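You operate a simulated robot arm through the tools that you are given. There is no shell and no other tool. Be economical: measure what you need, move in short steps, check, and stop when the job is done.

Carry out the task below with a simulated two-armed robot. There is one attempt and no reset: what you move stays moved.

TASK
Turn the feed knob to 7 m/min. Put two of the round lens from the back of the sewing table on the conveyor belt. Put the steel clip on the back of the sewing table away on the top of the beige bench. Take the white filter block and leave it on the top of the beige bench. Put one of the small square frames from the top of the yellow-legged bench on the rounded plate on the top of the blue-legged bench. Take the short light bar on the top of the long steel bench and put it away on the top of the beige bench. Open the sleeves drawer. The order is free.

Only the result counts: the job must be done as asked and must still hold three seconds after the hand-in. Knocking over, shifting, dropping, spilling or breaking anything else fails it.

THE ROBOT
Two 6-joint arms with three-finger grippers on one trunk, on a base that drives. Base frame: it is fixed to the floor where the robot stands at the start and does not move with it; the origin is under the middle of the robot, x ahead of it, y to its left, z up; the surface under the hand at the start is at about z = 0.93. Lengths are in m, angles in degrees, forces in N, time in s.
The left shoulder is at the start at [0.04, 0.147, 1.356], the right one opposite. With the tool pointing down near the work surface each hand reaches from about 0.5 to 0.58 m from the robot's upright axis, wherever it stands, measured 20 degrees to its own side. Places, roughly: conveyor belt (40x15 cm) [0.84, -0.24, 0.94]; feed knob [0.7, 0, 0.9]; round lens (4x4x4 cm) [1.4, -0.9, 1]; rounded plate [0, 6.25, 0.75]; short light bar [-3, 6, 0.75]; sleeves drawer [-5.9, -1.6, 0.7]; small square frame (8x8x3 cm) [2, 4.2, 0.9]; steel clip (3x7x7 cm) [1, -1.3, 1]; top of the beige bench [4.1, 2.9, 0.8]; white filter block (6x6x4 cm) [2.6, -0.2, 0.5]. Payload 2.69 kg a hand.
The TCP of each hand is the grasp point between the finger pads, 0.029 m short of the fingertips. In the tool frame z runs along the fingers and y along their closing line. The gripper opens to 0.12 m. The gripper's body begins 0.078 m behind the TCP.
Orientation is told as [roll, pitch, yaw] about the base's x, y, z axes, in that order, counted from this pose: with the fingers straight down and closing along the base's y, the tool's x points along the base's -x, its y along +y and its z along -z.

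THE INTERFACE
- The arms move only by the tool move_arm. It takes "left_moves", "right_moves" or both (then of equal length, played together; a hand with none holds still); each is a list of rows, each a list of 7 numbers: the shift along the tool's x, y, z in m, then the turn, a rotation vector about the tool's x, y, z in degrees, then the closure, from 0 (fully open) to 1 (shut). In form: [[dx, dy, dz, wx, wy, wz, claw], ...]. A call has 1 to 8 rows; each row shifts and turns the commanded pose from where the row before left it, along the tool's axes as they then stand. Rows are played at 5 a second. More than 0.05 m and 8.6 degrees between two rows, or a gripper value outside its range, and nothing of the call is played. Where a pose cannot be reached the arm comes as near as it can. A force on the tool above 40 N (or 10 N above the force at the start of the call, whichever is more), or a blocked arm, ends the call early, and 0.2 s more pass. The fingers move at their own pace and stop on an object; they squeeze with about 43 N. The grip force told is the motor's: it shows also when the fingers shut on nothing. Time passes only in rows, and 0.2 s behind the last, so rows that do not move let the fingers close. The reply holds the time, the measured pose of the TCP, the force on the tool along the base axes, the opening and the grip force, in the units named above and with some noise, with the torque about the TCP (base axes, N m) and any sound that the robot's microphone picked up, and new pictures: "views" is both (left out), scene, wrist or none (wrist: the cameras of the hands that moved).
- Cameras (640 x 400 px; columns grow to the right, rows downward): "scene" is now at [0.1007, -0.0029, 1.5679]; the picture's right is [-0.04, -1.00, 0.00], its down [-0.73, 0.03, -0.68] and it looks along [0.68, -0.03, -0.73] (base axes); focal length 268 px, centre (320, 200). "left" rides on the left gripper at [0.063, 0, -0.104] in its tool frame; the picture's right is [0.00, 1.00, 0.00], its down [-0.83, 0.00, -0.56] and it looks along [-0.56, 0.00, 0.83] (tool axes); focal length 275 px, centre (320, 200). "right" rides on the right gripper at [0.063, 0, -0.104] in its tool frame; the picture's right is [0.00, 1.00, 0.00], its down [-0.83, 0.00, -0.56] and it looks along [-0.56, 0.00, 0.83] (tool axes); focal length 275 px, centre (320, 200). There is no depth. A picture from a camera that has moved, and an enlarged one, comes with that camera's place and axes in the base frame and with its lens.
- slide_trunk(by): slides the trunk up (or, below 0, down) by that many m; the arms and the scene camera ride with it, the base frame stays. It gives what a move gives, with no picture.
- steer(legs): drives the robot by 1 to 6 legs, each [ahead, turn to the left] in m and degrees, along the robot's own axes; the way and the turn of a leg run together, so that a leg with both is an arc; at most 1.5 m and 180 degrees a leg. The arms and the cameras ride along, it lands a little off, and it stops where it bumps. It gives what a move gives, and a new picture of the scene camera.
- head_to(pan, tilt): turns the head with the scene camera to pan (to the left, within 86 degrees either way) and tilt (down, from -29 to 69), counted from straight ahead of the robot. It gives what a move gives, and a new picture of the scene camera.
- inspect(camera, box): a new picture of the part [left, top, right, bottom] of that camera's present view, enlarged. It takes no simulated time.
- hand_in(): hands the job in; it is judged then, once.

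Go step by step. Nothing tells you exact positions but the pictures and the camera data: compare them with the known pose of the tool, close in by small moves and look again before you grip or let go. The budget is 207 turns and 260 pictures, counting those below and the enlarged ones. Unless the task says otherwise, let go and move clear before handing in, and close with one line.

The tools are called as name(argument=value, ...) on one line, values as JSON. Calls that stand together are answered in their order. move_arm: Moves the arms, as the interface text tells. Its arguments: {"type":"object","properties":{"left_moves":{"type":"array","items":{"type":"array","items":{"type":"number"}}},"right_moves":{"type":"array","items":{"type":"array","items":{"type":"number"}}},"views":{"type":"string","enum":["both","scene","wrist","none"]}},"required":[]} The other tools are called the same way: slide_trunk (by) slides the trunk up or down; steer (legs) drives the base; head_to (pan, tilt) turns the head that bears the scene camera; inspect (camera, box) takes an enlarged picture of a part of a camera's view; hand_in () hands the job in.

At the start:

```text
time: 0.0
left_position: [0.4755, 0.1513, 1.0009]
left_ee_rot: [0.0, 0.0, 0.0]
left_wrist_force: [-0.5, 0.3, -0.1]
left_moment: [0.04, -0.01, 0.0]
left_grip_width: 0.1199
left_grasp_force: 0.0
right_position: [0.4724, -0.2367, 0.9994]
right_ee_rot: [0.0, 0.0, 0.0]
right_wrist_force: [-0.3, -0.1, -0.1]
right_moment: [-0.03, 0.0, 0.06]
right_grip_width: 0.1202
right_grasp_force: 0.1
trunk travel left (down, up): [-0.483, 0.014]
robot x, y, heading: [0.0008, -0.0001, -0.1]
head pan, tilt: [-2.5, 47.0]
```

scene: 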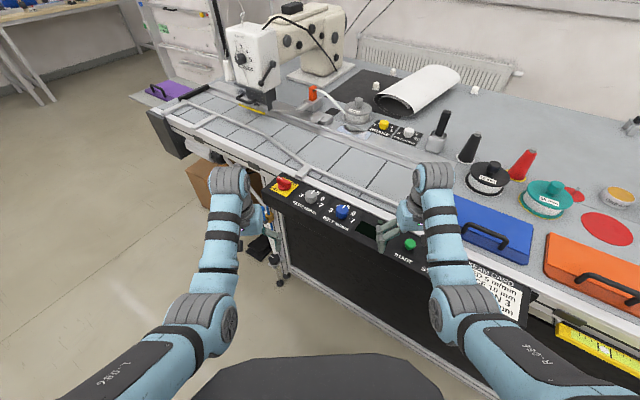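
right: 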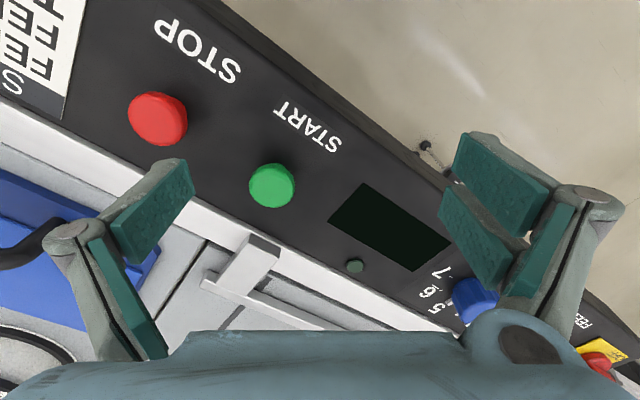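
left: 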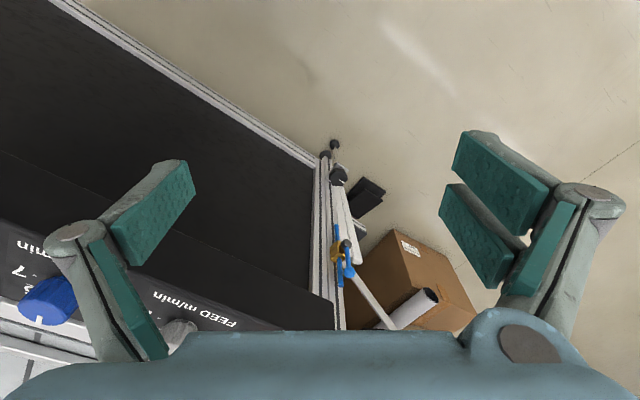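

I see the sewing table with a control panel at its front edge; a grey knob and a blue knob lie near x≈0.7, y≈0. I will enlarge the panel and the table's back first.

inspect(camera="scene", box=[240, 160, 440, 285])

inspect(camera="scene", box=[400, 80, 640, 230])

head_to(pan=-45, tilt=25)

```text
3.20 times, centred on (340, 222) of scene
camera zoom: at [0.1007, -0.0029, 1.5679], right [-0.04, -1.0, 0.0], down [-0.73, 0.03, -0.68], along [0.68, -0.03, -0.73], focal length 858 px, centre (256, 128)
```

zoom: 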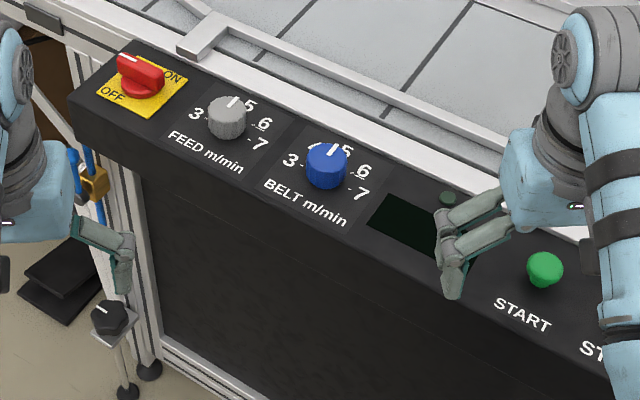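

```text
2.67 times, centred on (520, 155) of scene
camera zoom: at [0.1007, -0.0029, 1.5679], right [-0.04, -1.0, 0.0], down [-0.73, 0.03, -0.68], along [0.68, -0.03, -0.73], focal length 715 px, centre (-213, 320)
```

zoom: 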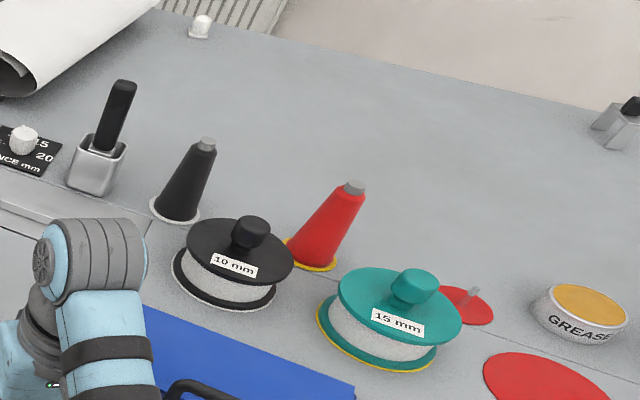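

```text
time: 1.1
left_position: [0.4748, 0.151, 1.0002]
left_ee_rot: [0.0, 0.0, 0.1]
left_wrist_force: [0.5, -0.4, 0.5]
left_moment: [0.02, 0.02, -0.06]
left_grip_width: 0.1201
left_grasp_force: 0.1
right_position: [0.4727, -0.2374, 0.9997]
right_ee_rot: [0.0, 0.0, 0.0]
right_wrist_force: [0.7, 1.1, 0.8]
right_moment: [-0.01, 0.03, 0.0]
right_grip_width: 0.1203
right_grasp_force: 0.0
trunk travel left (down, up): [-0.483, 0.014]
robot x, y, heading: [-0.0015, 0.0012, -0.1]
head pan, tilt: [-45.0, 25.0]
camera scene: at [0.0863, -0.0645, 1.6012], right [-0.71, -0.71, 0.0], down [-0.3, 0.3, -0.91], along [0.64, -0.64, -0.42], focal length 268 px, centre (320, 200)
```

scene: 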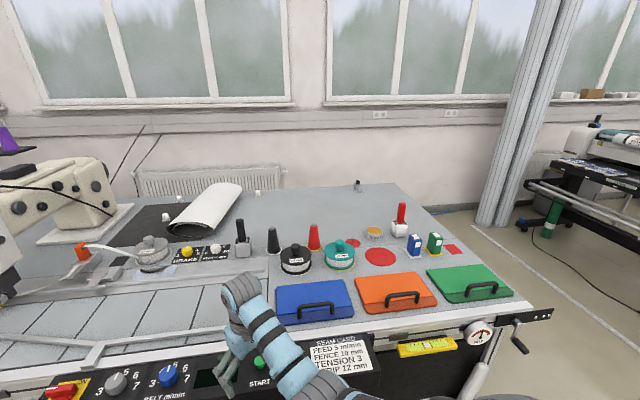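

The steel clip seems to be near (1.08,-1.41), and lens candidates stand at the back. I enlarge those parts.

inspect(camera="scene", box=[140, 160, 300, 260])

inspect(camera="scene", box=[320, 165, 480, 265])

head_to(pan=0, tilt=60)

```text
4.00 times, centred on (220, 210) of scene
camera zoom: at [0.0863, -0.0645, 1.6012], right [-0.71, -0.71, 0.0], down [-0.3, 0.3, -0.91], along [0.64, -0.64, -0.42], focal length 1073 px, centre (720, 160)
```

zoom: 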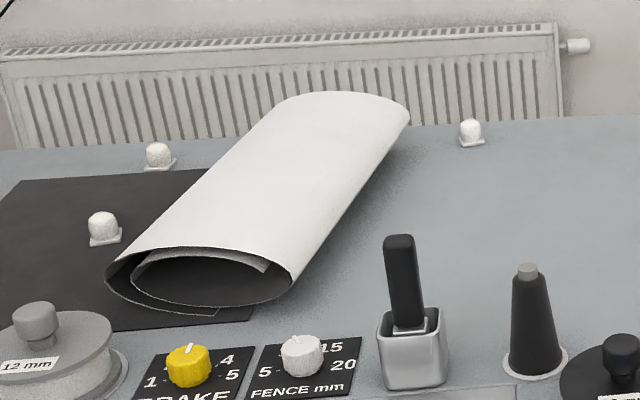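

```text
4.00 times, centred on (400, 215) of scene
camera zoom: at [0.0863, -0.0645, 1.6012], right [-0.71, -0.71, 0.0], down [-0.3, 0.3, -0.91], along [0.64, -0.64, -0.42], focal length 1073 px, centre (0, 140)
```

zoom: 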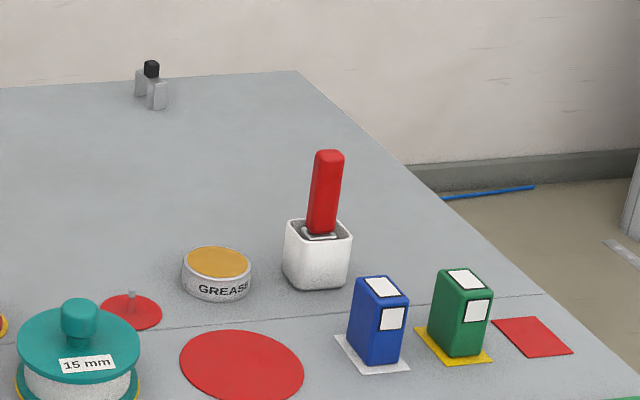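

```text
time: 2.2
left_position: [0.4759, 0.1516, 0.9999]
left_ee_rot: [0.0, -0.1, -0.1]
left_wrist_force: [-0.3, 0.2, 1.0]
left_moment: [0.0, -0.03, -0.01]
left_grip_width: 0.1201
left_grasp_force: 0.0
right_position: [0.4728, -0.2385, 1.0011]
right_ee_rot: [0.1, 0.0, 0.0]
right_wrist_force: [0.1, 0.2, 1.3]
right_moment: [0.03, 0.03, -0.02]
right_grip_width: 0.1199
right_grasp_force: 0.1
trunk travel left (down, up): [-0.483, 0.014]
robot x, y, heading: [0.0001, -0.0005, -0.2]
head pan, tilt: [0.0, 60.0]
camera scene: at [0.0877, 0.0004, 1.5512], right [0.0, -1.0, 0.0], down [-0.87, 0.0, -0.5], along [0.5, 0.0, -0.87], focal length 268 px, centre (320, 200)
```

scene: 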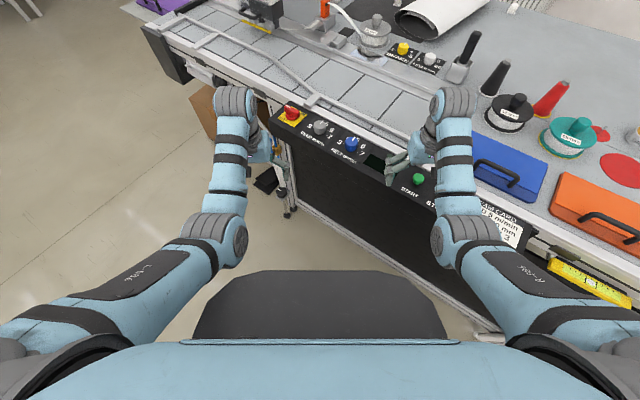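

inspect(camera="scene", box=[260, 95, 420, 195])

inspect(camera="left", box=[0, 200, 320, 400])

```text
4.00 times, centred on (340, 145) of scene
camera zoom: at [0.0877, 0.0004, 1.5512], right [0.0, -1.0, 0.0], down [-0.87, 0.0, -0.5], along [0.5, 0.0, -0.87], focal length 1073 px, centre (240, 420)
```

zoom: 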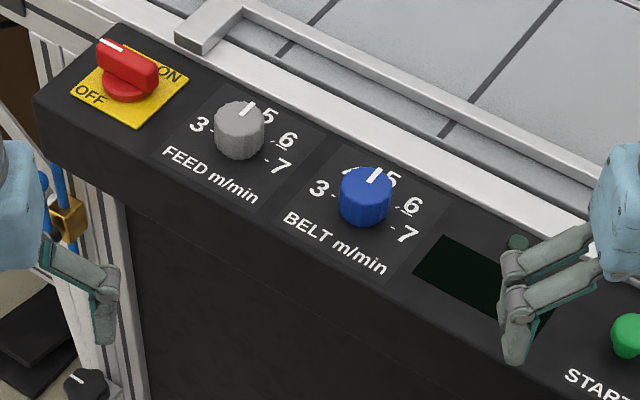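

```text
2.00 times, centred on (160, 300) of left
camera zoom: at [0.4123, 0.15, 1.105], right [0.0, 1.0, 0.0], down [0.83, 0.0, 0.56], along [0.56, 0.0, -0.83], focal length 551 px, centre (640, 0)
```

zoom: 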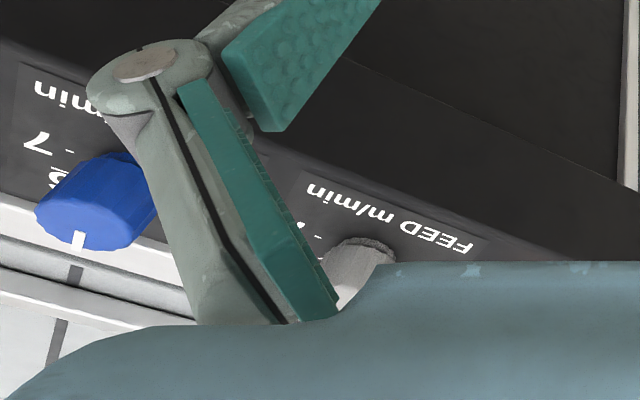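

The feed knob stands near (0.71, 0) pointing at about 5; the table is turned about 35° to the right. I look round to learn the ways for driving.

head_to(pan=20, tilt=20)

head_to(pan=86, tilt=15)

head_to(pan=-86, tilt=20)

```text
time: 3.3
left_position: [0.4753, 0.1519, 1.0003]
left_ee_rot: [0.0, 0.0, 0.1]
left_wrist_force: [-0.4, 0.4, -0.8]
left_moment: [0.04, 0.01, 0.02]
left_grip_width: 0.1202
left_grasp_force: 0.0
right_position: [0.4738, -0.2386, 1.0002]
right_ee_rot: [0.0, 0.0, 0.0]
right_wrist_force: [-0.3, -0.5, 0.0]
right_moment: [-0.01, 0.05, -0.01]
right_grip_width: 0.1198
right_grasp_force: 0.1
trunk travel left (down, up): [-0.483, 0.014]
robot x, y, heading: [-0.0005, -0.0014, 0.0]
head pan, tilt: [20.0, 20.0]
camera scene: at [0.1085, 0.0324, 1.6093], right [0.34, -0.94, 0.0], down [-0.32, -0.12, -0.94], along [0.88, 0.32, -0.34], focal length 268 px, centre (320, 200)
```

scene: 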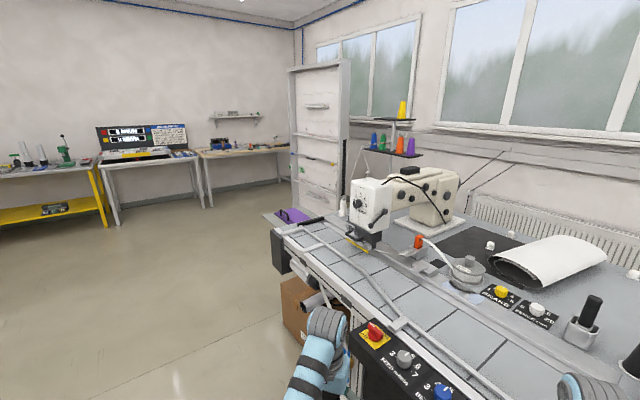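

```text
time: 4.7
left_position: [0.4757, 0.1516, 0.9988]
left_ee_rot: [0.1, 0.1, 0.0]
left_wrist_force: [0.1, -0.2, -0.7]
left_moment: [0.01, -0.02, -0.01]
left_grip_width: 0.1201
left_grasp_force: 0.1
right_position: [0.4736, -0.2369, 0.9996]
right_ee_rot: [0.0, 0.0, 0.1]
right_wrist_force: [-0.1, -0.9, 0.0]
right_moment: [0.01, 0.04, 0.03]
right_grip_width: 0.1201
right_grasp_force: 0.0
trunk travel left (down, up): [-0.483, 0.014]
robot x, y, heading: [0.0039, 0.0015, -0.5]
head pan, tilt: [85.9, 15.0]
camera scene: at [0.0278, 0.0937, 1.6175], right [1.0, -0.07, 0.0], down [-0.02, -0.26, -0.97], along [0.07, 0.96, -0.26], focal length 268 px, centre (320, 200)
```

scene: 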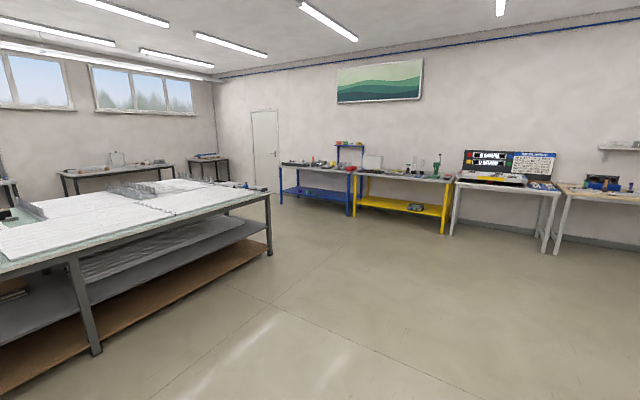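

```text
time: 7.3
left_position: [0.4761, 0.1514, 0.9992]
left_ee_rot: [0.0, 0.0, 0.0]
left_wrist_force: [-0.6, -1.0, -0.4]
left_moment: [-0.01, -0.01, 0.04]
left_grip_width: 0.1199
left_grasp_force: 0.1
right_position: [0.4727, -0.2375, 0.9992]
right_ee_rot: [0.1, 0.0, 0.0]
right_wrist_force: [-0.1, -0.2, 0.1]
right_moment: [0.04, 0.02, -0.03]
right_grip_width: 0.1199
right_grasp_force: 0.0
trunk travel left (down, up): [-0.483, 0.014]
robot x, y, heading: [-0.0023, -0.0017, 0.2]
head pan, tilt: [-85.9, 20.0]
camera scene: at [0.0277, -0.0923, 1.6094], right [-1.0, -0.07, 0.0], down [-0.02, 0.34, -0.94], along [0.07, -0.94, -0.34], focal length 268 px, centre (320, 200)
```

scene: 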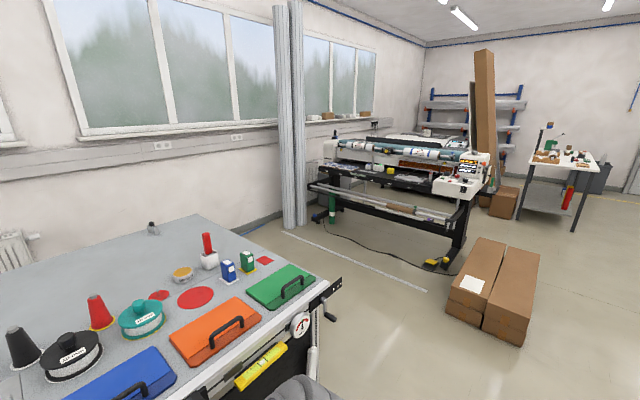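

The room is clear enough. I raise both hands, then drive a little nearer so the left hand can come over the feed knob.

move_arm(left_moves=[[0, 0, -0.04, 0, 0, 0, 0], [0, 0, -0.04, 0, 0, 0, 0], [0, 0, -0.04, 0, 0, 0, 0]], right_moves=[[0, 0, -0.05, 0, 0, 0, 0], [0, 0, -0.05, 0, 0, 0, 0], [0, 0, -0.05, 0, 0, 0, 0]], views="none")

steer(legs=[[0.16, 0], [0, -20]])

head_to(pan=20, tilt=60)

```text
time: 8.1
left_position: [0.5275, 0.1439, 1.0833]
left_ee_rot: [0.0, 0.1, -0.1]
left_wrist_force: [-0.8, -0.5, -0.3]
left_moment: [-0.02, 0.02, 0.01]
left_grip_width: 0.1201
left_grasp_force: 0.1
left hand out of reach, approached as far as the arm can: row 1, 2, 3
right_position: [0.5423, -0.2429, 1.1081]
right_ee_rot: [-0.1, 0.1, 0.0]
right_wrist_force: [-0.3, -0.4, 0.1]
right_moment: [0.0, 0.0, 0.01]
right_grip_width: 0.1201
right_grasp_force: 0.1
right hand out of reach, approached as far as the arm can: row 1, 2, 3
trunk travel left (down, up): [-0.483, 0.014]
robot x, y, heading: [0.0022, 0.0006, -0.3]
head pan, tilt: [-85.9, 20.0]
```

```text
time: 10.6
left_position: [0.7042, -0.0477, 1.0828]
left_ee_rot: [0.0, 0.1, -20.3]
left_wrist_force: [1.0, 0.1, -0.2]
left_moment: [-0.01, 0.0, 0.02]
left_grip_width: 0.1203
left_grasp_force: 0.0
right_position: [0.5851, -0.4155, 1.1078]
right_ee_rot: [-0.1, -0.1, -20.4]
right_wrist_force: [-0.4, 0.3, 0.1]
right_moment: [0.03, 0.03, 0.02]
right_grip_width: 0.1199
right_grasp_force: 0.1
trunk travel left (down, up): [-0.483, 0.014]
robot x, y, heading: [0.1558, 0.0002, -20.7]
head pan, tilt: [-85.9, 20.0]
camera scene: at [0.1543, -0.095, 1.6094], right [-0.96, 0.28, 0.0], down [0.09, 0.33, -0.94], along [-0.26, -0.9, -0.34], focal length 268 px, centre (320, 200)
```

scene: 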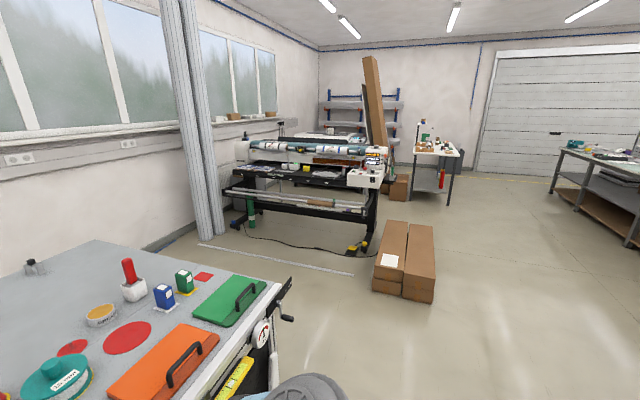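

```text
time: 12.4
left_position: [0.7039, -0.0487, 1.0835]
left_ee_rot: [0.0, 0.0, -20.3]
left_wrist_force: [1.3, 0.5, 0.6]
left_moment: [-0.01, 0.03, 0.03]
left_grip_width: 0.1199
left_grasp_force: 0.1
right_position: [0.5831, -0.4174, 1.1075]
right_ee_rot: [0.0, -0.1, -20.4]
right_wrist_force: [-0.3, -0.3, -0.5]
right_moment: [0.03, 0.0, 0.03]
right_grip_width: 0.1198
right_grasp_force: 0.0
trunk travel left (down, up): [-0.483, 0.014]
robot x, y, heading: [0.1569, -0.0023, -20.3]
head pan, tilt: [20.0, 60.0]
camera scene: at [0.2456, -0.0072, 1.5512], right [-0.01, -1.0, 0.0], down [-0.87, 0.01, -0.5], along [0.5, 0.0, -0.87], focal length 268 px, centre (320, 200)
```

scene: 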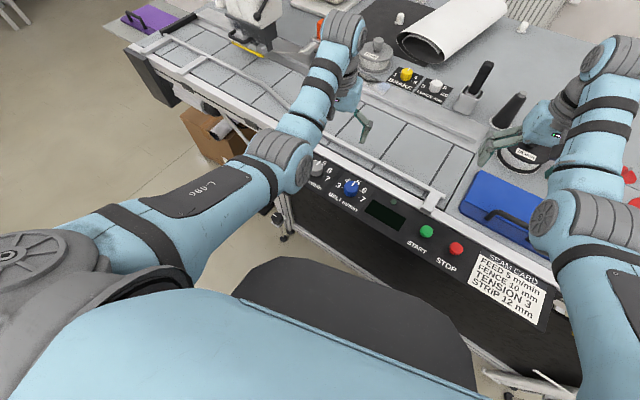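

move_arm(left_moves=[[0.011, 0.047, 0, 0, 0, 0, 0], [0, 0, 0, 0, 0, 0, 0]], views="wrist")

inspect(camera="scene", box=[280, 140, 400, 215])

```text
time: 13.0
left_position: [0.7208, -0.0077, 1.077]
left_ee_rot: [0.0, 0.0, -20.3]
left_wrist_force: [0.1, 0.0, -0.4]
left_moment: [-0.02, -0.03, 0.02]
left_grip_width: 0.1202
left_grasp_force: 0.0
left hand out of reach, approached as far as the arm can: row 1
right_position: [0.5846, -0.416, 1.1071]
right_ee_rot: [0.0, 0.1, -20.4]
right_wrist_force: [-0.4, -0.8, -0.5]
right_moment: [0.0, 0.01, 0.0]
right_grip_width: 0.1202
right_grasp_force: 0.0
trunk travel left (down, up): [-0.483, 0.014]
robot x, y, heading: [0.1552, 0.0011, -20.3]
head pan, tilt: [20.0, 60.0]
camera left: at [0.6622, 0.0138, 1.1823], right [0.35, 0.94, 0.0], down [0.78, -0.29, 0.56], along [0.52, -0.2, -0.83], focal length 275 px, centre (320, 200)
```

left: 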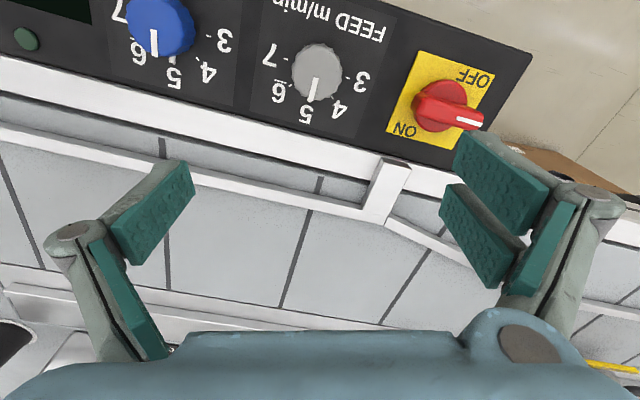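

```text
5.33 times, centred on (340, 178) of scene
camera zoom: at [0.2459, -0.0062, 1.5512], right [-0.01, -1.0, 0.0], down [-0.87, 0.0, -0.5], along [0.5, 0.0, -0.87], focal length 1431 px, centre (213, 320)
```

zoom: 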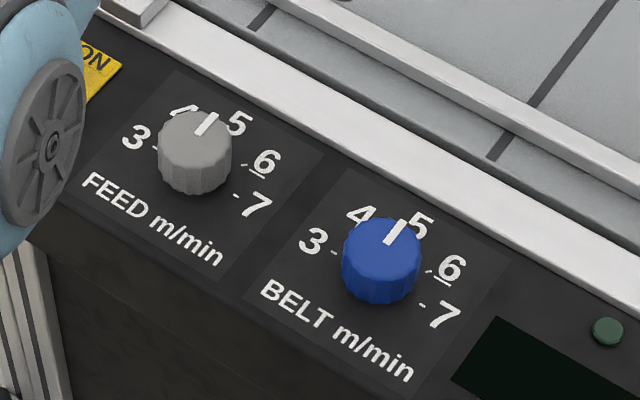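

Feed knob top is near (0.692, 0.00, 0.948), pointer reads about 4.6, so it needs about 105° clockwise. I centre the left hand above it and pre-turn the wrist counter-clockwise.

move_arm(left_moves=[[0.03, -0.002, 0.03, 0, 0, 0, 0.4], [0, 0, 0.02, 0, 0, -8.5, 0.4], [0, 0, 0, 0, 0, -8.5, 0.4], [0, 0, 0, 0, 0, -8.5, 0.4], [0, 0, 0, 0, 0, -8.5, 0.4], [0, 0, 0, 0, 0, -8.5, 0.4], [0, 0, 0, 0, 0, -8.5, 0.4], [0, 0, 0, 0, 0, 0, 0.4]], views="wrist")

```text
time: 14.8
left_position: [0.6981, -0.0001, 1.0204]
left_ee_rot: [0.1, 0.0, 30.8]
left_wrist_force: [-0.1, -0.3, 0.3]
left_moment: [0.01, 0.01, 0.01]
left_grip_width: 0.0721
left_grasp_force: 0.0
left hand out of reach, approached as far as the arm can: row 1
right_position: [0.583, -0.4145, 1.1074]
right_ee_rot: [0.0, 0.0, -20.3]
right_wrist_force: [0.2, 0.3, -0.6]
right_moment: [0.0, 0.03, -0.03]
right_grip_width: 0.1198
right_grasp_force: 0.0
trunk travel left (down, up): [-0.483, 0.014]
robot x, y, heading: [0.1564, 0.0011, -20.3]
head pan, tilt: [20.0, 60.0]
camera left: at [0.6441, -0.0331, 1.127], right [-0.51, 0.86, 0.0], down [0.72, 0.42, 0.56], along [0.48, 0.28, -0.83], focal length 275 px, centre (320, 200)
```

left: 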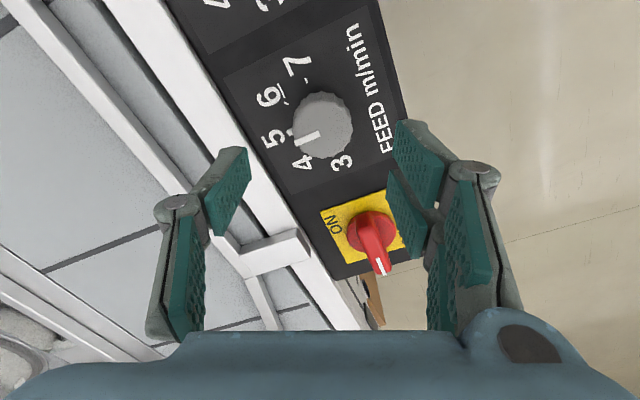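

Knob centre measured at (0.695,-0.002), the hand is almost above it. I descend and close.

move_arm(left_moves=[[0.0035, 0, 0.03, 0, 0, 0, 0.4], [0, 0, 0.028, 0, 0, 0, 0.4], [0, 0, 0, 0, 0, 0, 0.4], [0, 0, 0, 0, 0, 0, 0.75], [0, 0, 0, 0, 0, 0, 0.75]], views="wrist")

```text
time: 16.0
left_position: [0.6934, -0.001, 0.9652]
left_ee_rot: [0.0, -0.1, 30.7]
left_wrist_force: [-1.5, 0.9, -2.0]
left_moment: [0.22, -0.45, -0.02]
left_grip_width: 0.037
left_grasp_force: 44.9
right_position: [0.5833, -0.4156, 1.1074]
right_ee_rot: [0.0, 0.0, -20.3]
right_wrist_force: [0.1, 0.6, 0.5]
right_moment: [0.02, 0.0, -0.01]
right_grip_width: 0.1201
right_grasp_force: 0.1
trunk travel left (down, up): [-0.483, 0.014]
robot x, y, heading: [0.1594, 0.0, -20.2]
head pan, tilt: [20.0, 60.0]
camera left: at [0.6396, -0.0342, 1.0706], right [-0.51, 0.86, 0.0], down [0.72, 0.42, 0.56], along [0.48, 0.28, -0.83], focal length 275 px, centre (320, 200)
```

left: 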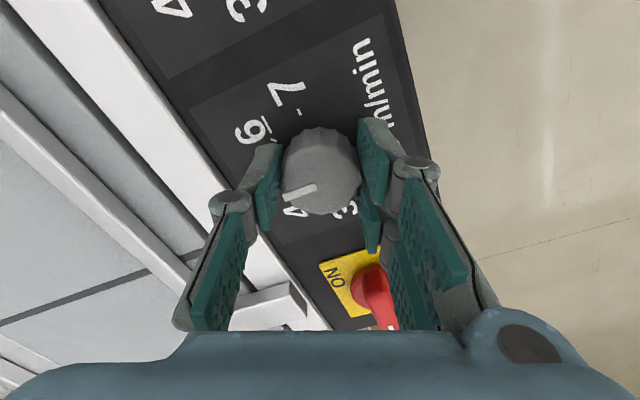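

Gripped. I turn clockwise 64° and look.

move_arm(left_moves=[[0, 0, 0, 0, 0, 8, 0.75], [0, 0, 0, 0, 0, 8, 0.75], [0, 0, 0, 0, 0, 8, 0.75], [0, 0, 0, 0, 0, 8, 0.75], [0, 0, 0, 0, 0, 8, 0.75], [0, 0, 0, 0, 0, 8, 0.75], [0, 0, 0, 0, 0, 8, 0.75], [0, 0, 0, 0, 0, 8, 0.75]], views="wrist")

```text
time: 17.8
left_position: [0.6943, 0.0007, 0.9659]
left_ee_rot: [0.0, 0.0, -33.4]
left_wrist_force: [-11.9, 13.1, -8.8]
left_moment: [1.06, 0.86, 0.02]
left_grip_width: 0.037
left_grasp_force: 44.4
right_position: [0.5821, -0.4129, 1.1086]
right_ee_rot: [0.0, -0.1, -20.3]
right_wrist_force: [-0.3, -0.6, 0.0]
right_moment: [-0.02, 0.02, -0.02]
right_grip_width: 0.1202
right_grasp_force: 0.0
trunk travel left (down, up): [-0.483, 0.014]
robot x, y, heading: [0.1565, 0.0008, -20.4]
head pan, tilt: [20.0, 60.0]
camera left: at [0.6415, 0.0345, 1.0706], right [0.56, 0.83, 0.0], down [0.69, -0.46, 0.56], along [0.46, -0.31, -0.83], focal length 275 px, centre (320, 200)
```

left: 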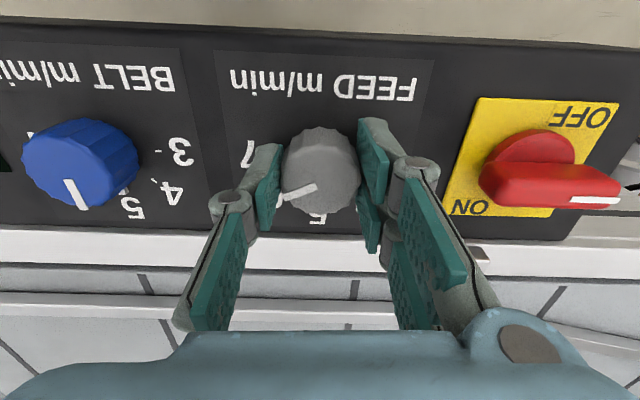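

inspect(camera="left", box=[240, 110, 400, 210])

inspect(camera="scene", box=[280, 140, 400, 215])

```text
4.00 times, centred on (320, 160) of left
camera zoom: at [0.6415, 0.0345, 1.0706], right [0.56, 0.83, 0.0], down [0.69, -0.46, 0.56], along [0.46, -0.31, -0.83], focal length 1101 px, centre (320, 360)
```

zoom: 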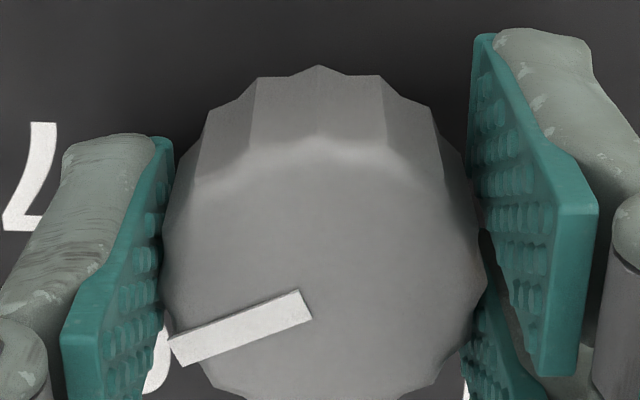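

```text
5.33 times, centred on (340, 178) of scene
camera zoom: at [0.2439, -0.0034, 1.5513], right [-0.01, -1.0, 0.0], down [-0.87, 0.0, -0.5], along [0.5, 0.0, -0.87], focal length 1431 px, centre (213, 320)
```

zoom: 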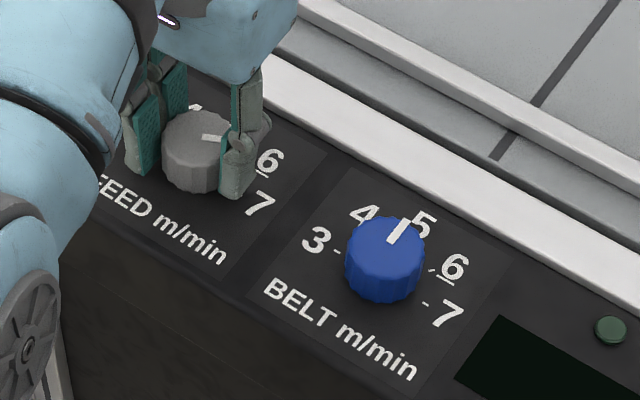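

The pointer mark lies about 21° short of the 7 direction. I turn on and look again.

move_arm(left_moves=[[0, 0, 0, 0, 0, 7, 0.75], [0, 0, 0, 0, 0, 7, 0.75], [0, 0, 0, 0, 0, 7, 0.75], [0, 0, 0, 0, 0, 0, 0.75], [0, 0, 0, 0, 0, 0, 0.35], [0, 0, 0, 0, 0, 0, 0.35], [0, 0, -0.04, 0, 0, 0, 0.35]], views="wrist")

inspect(camera="left", box=[240, 90, 400, 190])

inspect(camera="scene", box=[280, 140, 400, 215])

```text
time: 19.4
left_position: [0.6965, -0.0031, 1.0068]
left_ee_rot: [0.0, 0.0, -54.3]
left_wrist_force: [0.1, -0.2, 0.3]
left_moment: [-0.02, -0.01, -0.01]
left_grip_width: 0.0781
left_grasp_force: 0.0
right_position: [0.5826, -0.4156, 1.1092]
right_ee_rot: [0.1, 0.0, -20.3]
right_wrist_force: [-0.8, 0.3, -0.3]
right_moment: [0.03, -0.01, -0.02]
right_grip_width: 0.1198
right_grasp_force: 0.0
trunk travel left (down, up): [-0.483, 0.014]
robot x, y, heading: [0.1614, -0.0008, -20.4]
head pan, tilt: [20.0, 60.0]
camera left: at [0.6596, 0.0472, 1.1121], right [0.82, 0.58, 0.0], down [0.48, -0.68, 0.56], along [0.32, -0.45, -0.83], focal length 275 px, centre (320, 200)
```

left: 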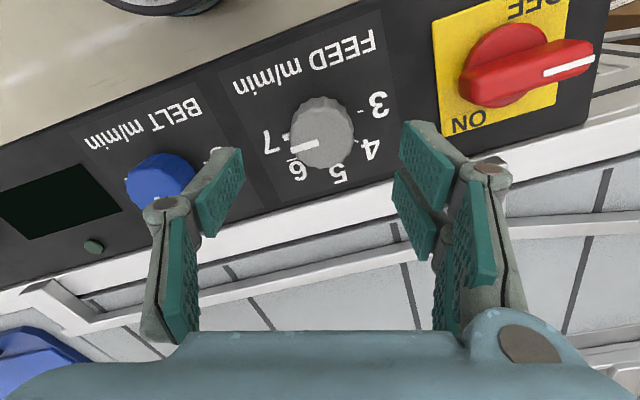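

```text
4.00 times, centred on (320, 140) of left
camera zoom: at [0.6596, 0.0472, 1.1121], right [0.82, 0.58, 0.0], down [0.48, -0.68, 0.56], along [0.32, -0.45, -0.83], focal length 1101 px, centre (320, 440)
```

zoom: 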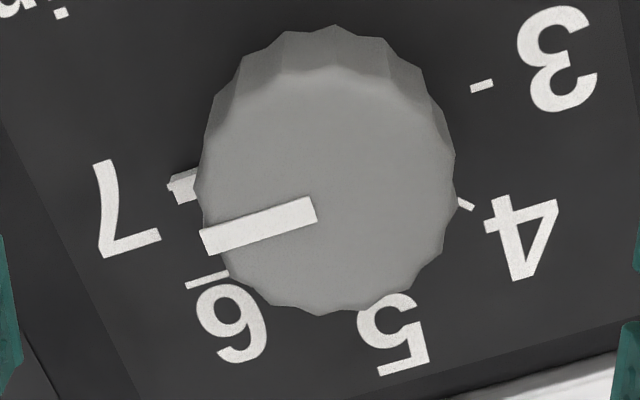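

```text
5.33 times, centred on (340, 178) of scene
camera zoom: at [0.2447, -0.0064, 1.5513], right [-0.01, -1.0, 0.0], down [-0.87, 0.01, -0.5], along [0.5, 0.0, -0.87], focal length 1431 px, centre (213, 320)
```

zoom: 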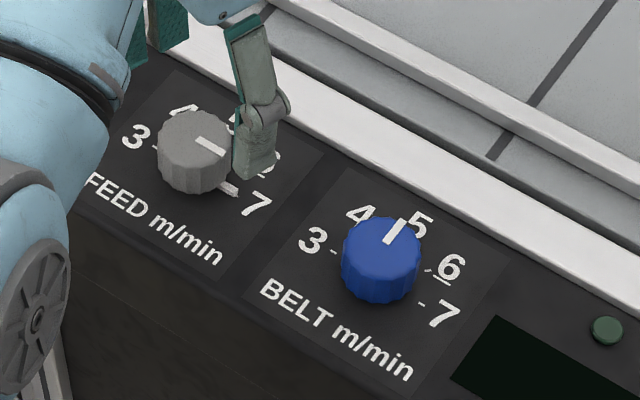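

The knob mark is in line with the 7 tick, within a degree or two. Now I turn the left wrist back, back off, and drive around the right end of the table to its back to fetch lenses.

move_arm(left_moves=[[0, 0, -0.02, 0, 0, -8.5, 0], [0, 0, 0, 0, 0, -8.5, 0], [0, 0, 0, 0, 0, -8.5, 0], [0, 0, 0, 0, 0, -8.5, 0]], views="none")

steer(legs=[[-0.5, 0], [0, -105], [1.42, 0], [0, 90]])

head_to(pan=0, tilt=25)

```text
time: 20.4
left_position: [0.6959, -0.0026, 1.0255]
left_ee_rot: [0.0, 0.0, -20.2]
left_wrist_force: [0.0, 0.1, -0.2]
left_moment: [0.0, -0.01, -0.01]
left_grip_width: 0.1199
left_grasp_force: 0.1
right_position: [0.5832, -0.4174, 1.1069]
right_ee_rot: [0.1, 0.1, -20.3]
right_wrist_force: [1.0, -0.3, -0.4]
right_moment: [0.0, -0.01, 0.01]
right_grip_width: 0.12
right_grasp_force: 0.1
trunk travel left (down, up): [-0.483, 0.014]
robot x, y, heading: [0.1593, -0.0003, -20.2]
head pan, tilt: [20.0, 60.0]
```

```text
time: 38.2
left_position: [-0.5388, -1.1556, 1.0271]
left_ee_rot: [0.0, 0.0, -30.9]
left_wrist_force: [-0.1, 0.4, -0.3]
left_moment: [-0.01, 0.0, -0.03]
left_grip_width: 0.12
left_grasp_force: 0.0
right_position: [-0.7259, -1.5408, 1.1073]
right_ee_rot: [0.1, -0.1, -30.9]
right_wrist_force: [0.9, 0.7, 0.1]
right_moment: [-0.03, -0.01, -0.01]
right_grip_width: 0.1202
right_grasp_force: 0.2
trunk travel left (down, up): [-0.483, 0.014]
robot x, y, heading: [-1.069, -1.0528, -31.1]
head pan, tilt: [20.0, 60.0]
camera scene: at [-0.9826, -1.0764, 1.5512], right [-0.19, -0.98, 0.0], down [-0.85, 0.16, -0.5], along [0.49, -0.09, -0.87], focal length 268 px, centre (320, 200)
```

scene: 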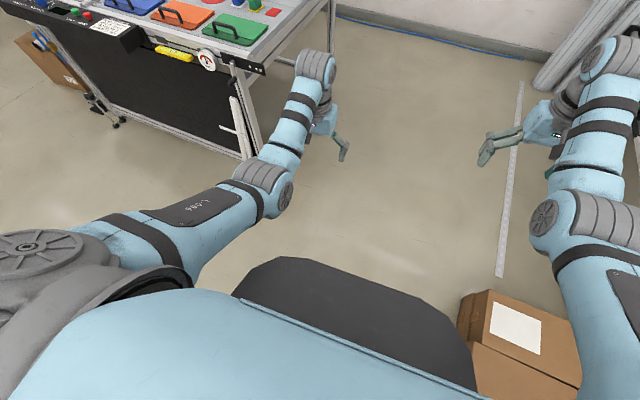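

```text
time: 39.2
left_position: [-0.538, -1.1549, 1.0258]
left_ee_rot: [0.0, 0.0, -30.9]
left_wrist_force: [-0.3, -0.2, 0.7]
left_moment: [0.01, 0.0, -0.02]
left_grip_width: 0.1203
left_grasp_force: 0.1
right_position: [-0.7253, -1.5398, 1.1075]
right_ee_rot: [0.0, 0.0, -30.9]
right_wrist_force: [-0.1, 0.6, 0.2]
right_moment: [-0.02, -0.02, -0.03]
right_grip_width: 0.1199
right_grasp_force: 0.1
trunk travel left (down, up): [-0.483, 0.014]
robot x, y, heading: [-1.0666, -1.0553, -31.2]
head pan, tilt: [0.0, 25.0]
camera scene: at [-0.9687, -1.1106, 1.6012], right [-0.51, -0.86, 0.0], down [-0.36, 0.22, -0.91], along [0.78, -0.47, -0.42], focal length 268 px, centre (320, 200)
```

scene: 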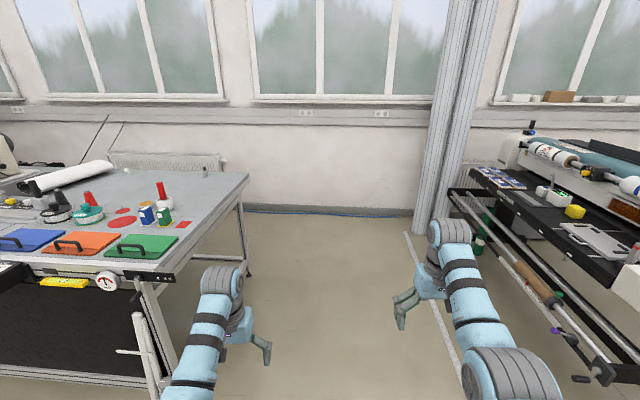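

The corridor past the right end is clear. I go behind the table and along its back.

steer(legs=[[0, -4], [1.3, 0], [1.2, 0], [0, 90]])

```text
time: 55.7
left_position: [1.1353, -1.9692, 1.0257]
left_ee_rot: [0.0, -0.1, 53.7]
left_wrist_force: [0.3, 1.3, 0.1]
left_moment: [0.01, 0.0, 0.04]
left_grip_width: 0.12
left_grasp_force: 0.1
right_position: [1.502, -2.1914, 1.1083]
right_ee_rot: [0.0, 0.0, 53.7]
right_wrist_force: [-0.5, 0.0, -0.3]
right_moment: [0.0, 0.0, 0.0]
right_grip_width: 0.1198
right_grasp_force: 0.1
trunk travel left (down, up): [-0.483, 0.014]
robot x, y, heading: [0.9813, -2.484, 53.8]
head pan, tilt: [0.0, 25.0]
camera scene: at [1.0529, -2.3936, 1.6012], right [0.81, -0.59, 0.0], down [-0.25, -0.34, -0.91], along [0.54, 0.73, -0.42], focal length 268 px, centre (320, 200)
```

scene: 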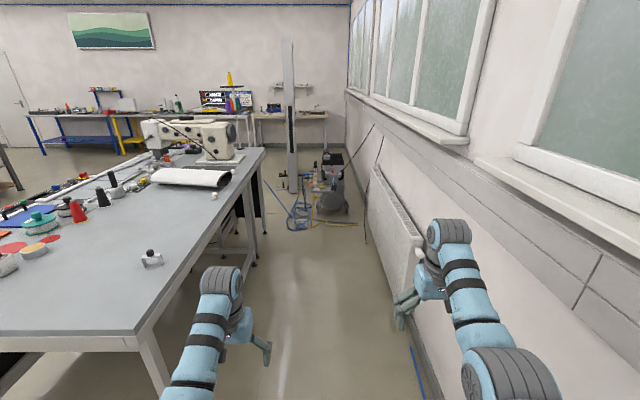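

inspect(camera="scene", box=[130, 110, 290, 210])

inspect(camera="scene", box=[250, 130, 410, 230])

```text
4.00 times, centred on (210, 160) of scene
camera zoom: at [1.0529, -2.3936, 1.6012], right [0.81, -0.59, 0.0], down [-0.25, -0.34, -0.91], along [0.54, 0.73, -0.42], focal length 1073 px, centre (760, 360)
```

zoom: 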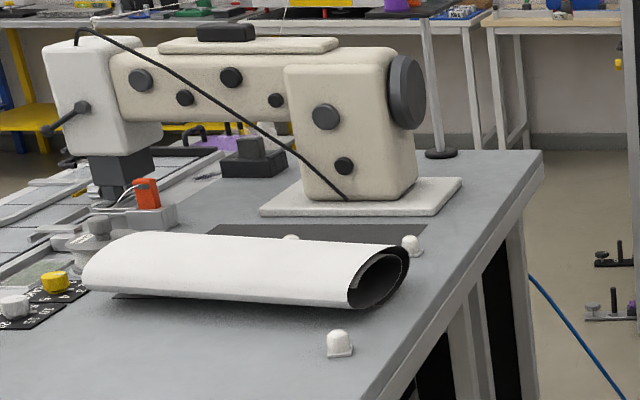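

```text
4.00 times, centred on (330, 180) of scene
camera zoom: at [1.0529, -2.3936, 1.6012], right [0.81, -0.59, 0.0], down [-0.25, -0.34, -0.91], along [0.54, 0.73, -0.42], focal length 1073 px, centre (280, 280)
```

zoom: 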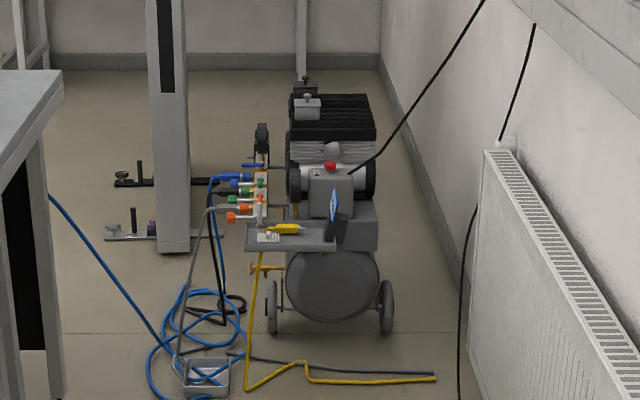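

The lenses are near (1.416,-0.848) and (1.66,-0.48), with a paper roll between. I raise the left hand, drive up the aisle and turn so the right hand comes to the first lens.

move_arm(left_moves=[[0, 0, -0.04, 0, 0, 0, 0], [0, 0, -0.04, 0, 0, 0, 0]], views="none")

steer(legs=[[0, 5.7], [1.305, 0], [0, 74.5]])

head_to(pan=-15, tilt=50)

```text
time: 56.3
left_position: [1.1557, -1.9463, 1.0884]
left_ee_rot: [0.0, 0.0, 53.7]
left_wrist_force: [0.0, -0.1, 0.3]
left_moment: [0.0, 0.03, 0.01]
left_grip_width: 0.1201
left_grasp_force: 0.1
left hand out of reach, approached as far as the arm can: row 1, 2
right_position: [1.5035, -2.1909, 1.1066]
right_ee_rot: [0.0, 0.1, 53.7]
right_wrist_force: [-0.5, -0.2, 0.3]
right_moment: [0.01, 0.05, 0.02]
right_grip_width: 0.12
right_grasp_force: 0.1
trunk travel left (down, up): [-0.483, 0.014]
robot x, y, heading: [0.9817, -2.4837, 53.9]
head pan, tilt: [0.0, 25.0]
```

```text
time: 66.6
left_position: [1.1469, -1.0875, 1.0886]
left_ee_rot: [0.0, -0.1, 133.4]
left_wrist_force: [-0.2, 0.3, 0.6]
left_moment: [-0.01, 0.02, 0.05]
left_grip_width: 0.1201
left_grasp_force: 0.2
right_position: [1.45, -0.789, 1.1092]
right_ee_rot: [0.0, 0.0, 133.5]
right_wrist_force: [0.1, -0.1, -0.1]
right_moment: [-0.01, 0.01, 0.0]
right_grip_width: 0.1199
right_grasp_force: 0.0
trunk travel left (down, up): [-0.483, 0.014]
robot x, y, heading: [1.6479, -1.3549, 133.3]
head pan, tilt: [0.0, 25.0]
camera scene: at [1.5704, -1.2673, 1.6012], right [0.73, 0.69, 0.0], down [0.29, -0.31, -0.91], along [-0.62, 0.66, -0.42], focal length 268 px, centre (320, 200)
```

scene: 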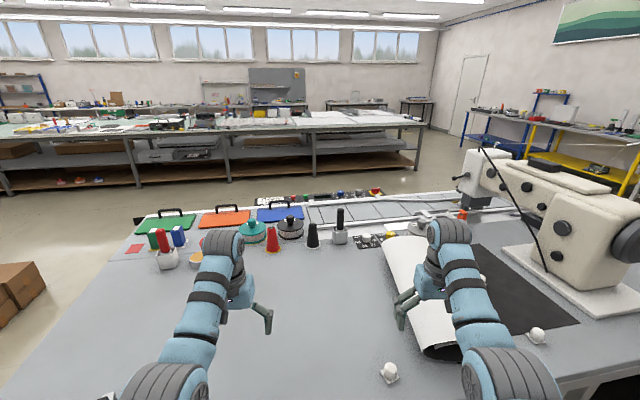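

```text
time: 67.5
left_position: [1.1466, -1.0886, 1.0873]
left_ee_rot: [0.1, 0.0, 133.4]
left_wrist_force: [-0.2, 1.2, -0.5]
left_moment: [0.0, 0.01, 0.01]
left_grip_width: 0.1197
left_grasp_force: 0.1
right_position: [1.4488, -0.7902, 1.108]
right_ee_rot: [0.0, 0.0, 133.4]
right_wrist_force: [0.0, 0.0, -0.1]
right_moment: [-0.02, -0.01, -0.02]
right_grip_width: 0.1199
right_grasp_force: 0.0
trunk travel left (down, up): [-0.483, 0.014]
robot x, y, heading: [1.649, -1.3517, 133.4]
head pan, tilt: [-15.0, 50.0]
camera scene: at [1.5965, -1.2671, 1.5638], right [0.88, 0.48, 0.0], down [0.37, -0.67, -0.64], along [-0.31, 0.57, -0.77], focal length 268 px, centre (320, 200)
```

scene: 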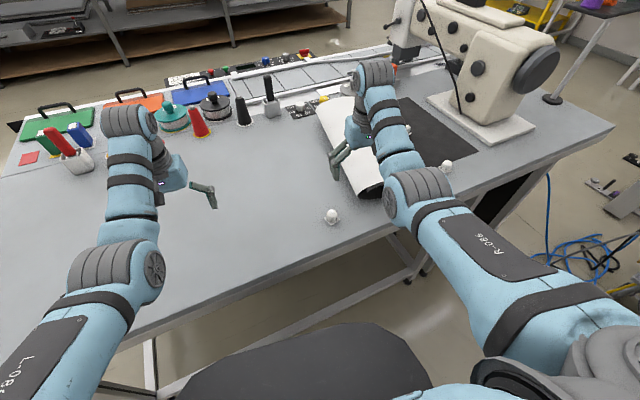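

Lens 1 is near (1.409,-0.85). I move the right hand beside and over it, away from the roll, then partly down.

move_arm(right_moves=[[0.008, 0.035, 0, 0, 0, 0, 0.2], [0.008, 0.035, 0, 0, 0, 0, 0.2], [0, 0, 0.04, 0, 0, 0, 0.2], [0, 0, 0.03, 0, 0, 0, 0.2], [0, 0, 0, 0, 0, 0, 0.2]], views="both")

```text
time: 68.7
left_position: [1.1471, -1.0883, 1.0884]
left_ee_rot: [0.0, 0.0, 133.5]
left_wrist_force: [0.4, 0.4, 0.7]
left_moment: [-0.01, 0.0, -0.01]
left_grip_width: 0.1202
left_grasp_force: 0.0
right_position: [1.402, -0.8407, 1.032]
right_ee_rot: [-0.1, 0.0, 133.5]
right_wrist_force: [-0.6, -0.5, -0.8]
right_moment: [0.03, -0.01, -0.04]
right_grip_width: 0.0959
right_grasp_force: 0.0
right hand out of reach, approached as far as the arm can: row 1, 2
trunk travel left (down, up): [-0.483, 0.014]
robot x, y, heading: [1.6463, -1.3491, 133.3]
head pan, tilt: [-15.0, 50.0]
camera scene: at [1.596, -1.2677, 1.5638], right [0.88, 0.48, 0.0], down [0.37, -0.67, -0.64], along [-0.31, 0.57, -0.77], focal length 268 px, centre (320, 200)
camera right: at [1.4433, -0.8868, 1.1372], right [-0.72, -0.69, 0.0], down [-0.58, 0.6, 0.56], along [-0.38, 0.4, -0.83], focal length 275 px, centre (320, 200)
```

scene: 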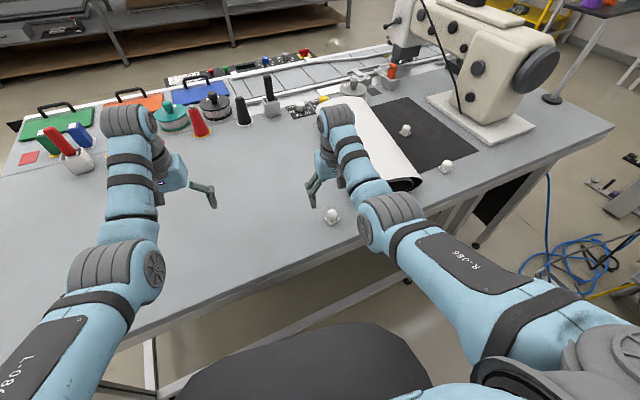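
right: 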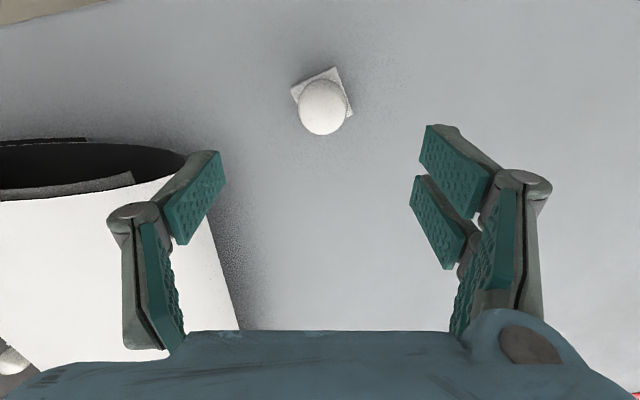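

Lens centre is (1.409,-0.852). I descend over it with the gripper partly closed and then grip.

move_arm(right_moves=[[0.013, 0.0025, 0, 0, 0, 0, 0.38], [0, 0, 0.03, 0, 0, 0, 0.38], [0, 0, 0.026, 0, 0, 0, 0.38], [0, 0, 0, 0, 0, 0, 0.38]], views="wrist")

```text
time: 69.7
left_position: [1.147, -1.0878, 1.0879]
left_ee_rot: [0.0, 0.0, 133.5]
left_wrist_force: [-0.1, 0.4, 0.8]
left_moment: [-0.01, 0.03, 0.0]
left_grip_width: 0.1203
left_grasp_force: 0.1
right_position: [1.4084, -0.8515, 0.975]
right_ee_rot: [0.0, 0.0, 133.5]
right_wrist_force: [0.7, -0.1, -0.4]
right_moment: [-0.01, 0.02, -0.02]
right_grip_width: 0.0743
right_grasp_force: 0.2
trunk travel left (down, up): [-0.483, 0.014]
robot x, y, heading: [1.6467, -1.3508, 133.5]
head pan, tilt: [-15.0, 50.0]
camera right: at [1.4504, -0.8973, 1.0801], right [-0.72, -0.69, 0.0], down [-0.57, 0.6, 0.56], along [-0.38, 0.4, -0.83], focal length 275 px, centre (320, 200)
```

right: 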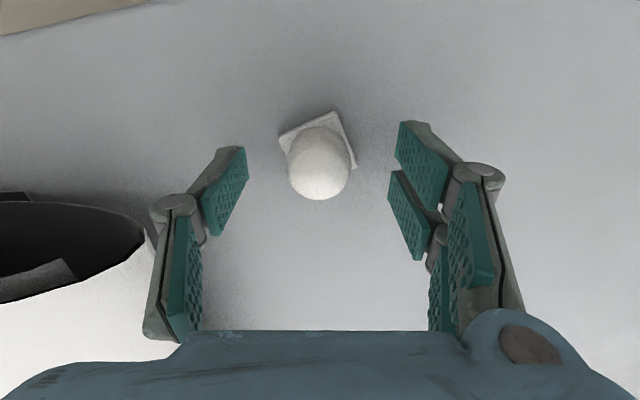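

move_arm(right_moves=[[0, 0, 0, 0, 0, 0, 0.8], [0, 0, 0, 0, 0, 0, 0.8], [0, 0, -0.03, 0, 0, 0, 0.8], [0, 0, -0.03, 0, 0, 0, 0.8]], views="wrist")

```text
time: 70.7
left_position: [1.1474, -1.0872, 1.0888]
left_ee_rot: [0.0, 0.1, 133.5]
left_wrist_force: [0.4, 0.4, 0.2]
left_moment: [-0.05, 0.02, 0.02]
left_grip_width: 0.1201
left_grasp_force: 0.0
right_position: [1.4064, -0.8522, 1.037]
right_ee_rot: [0.0, -0.1, 133.5]
right_wrist_force: [0.1, -0.3, -0.2]
right_moment: [0.0, -0.01, 0.0]
right_grip_width: 0.0288
right_grasp_force: 43.1
trunk travel left (down, up): [-0.483, 0.014]
robot x, y, heading: [1.647, -1.3487, 133.8]
head pan, tilt: [-15.0, 50.0]
camera right: at [1.4492, -0.8974, 1.1424], right [-0.72, -0.69, 0.0], down [-0.58, 0.6, 0.56], along [-0.38, 0.4, -0.83], focal length 275 px, centre (320, 200)
```

right: 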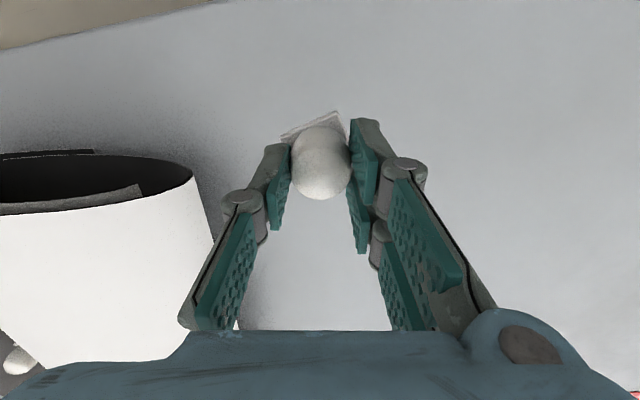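

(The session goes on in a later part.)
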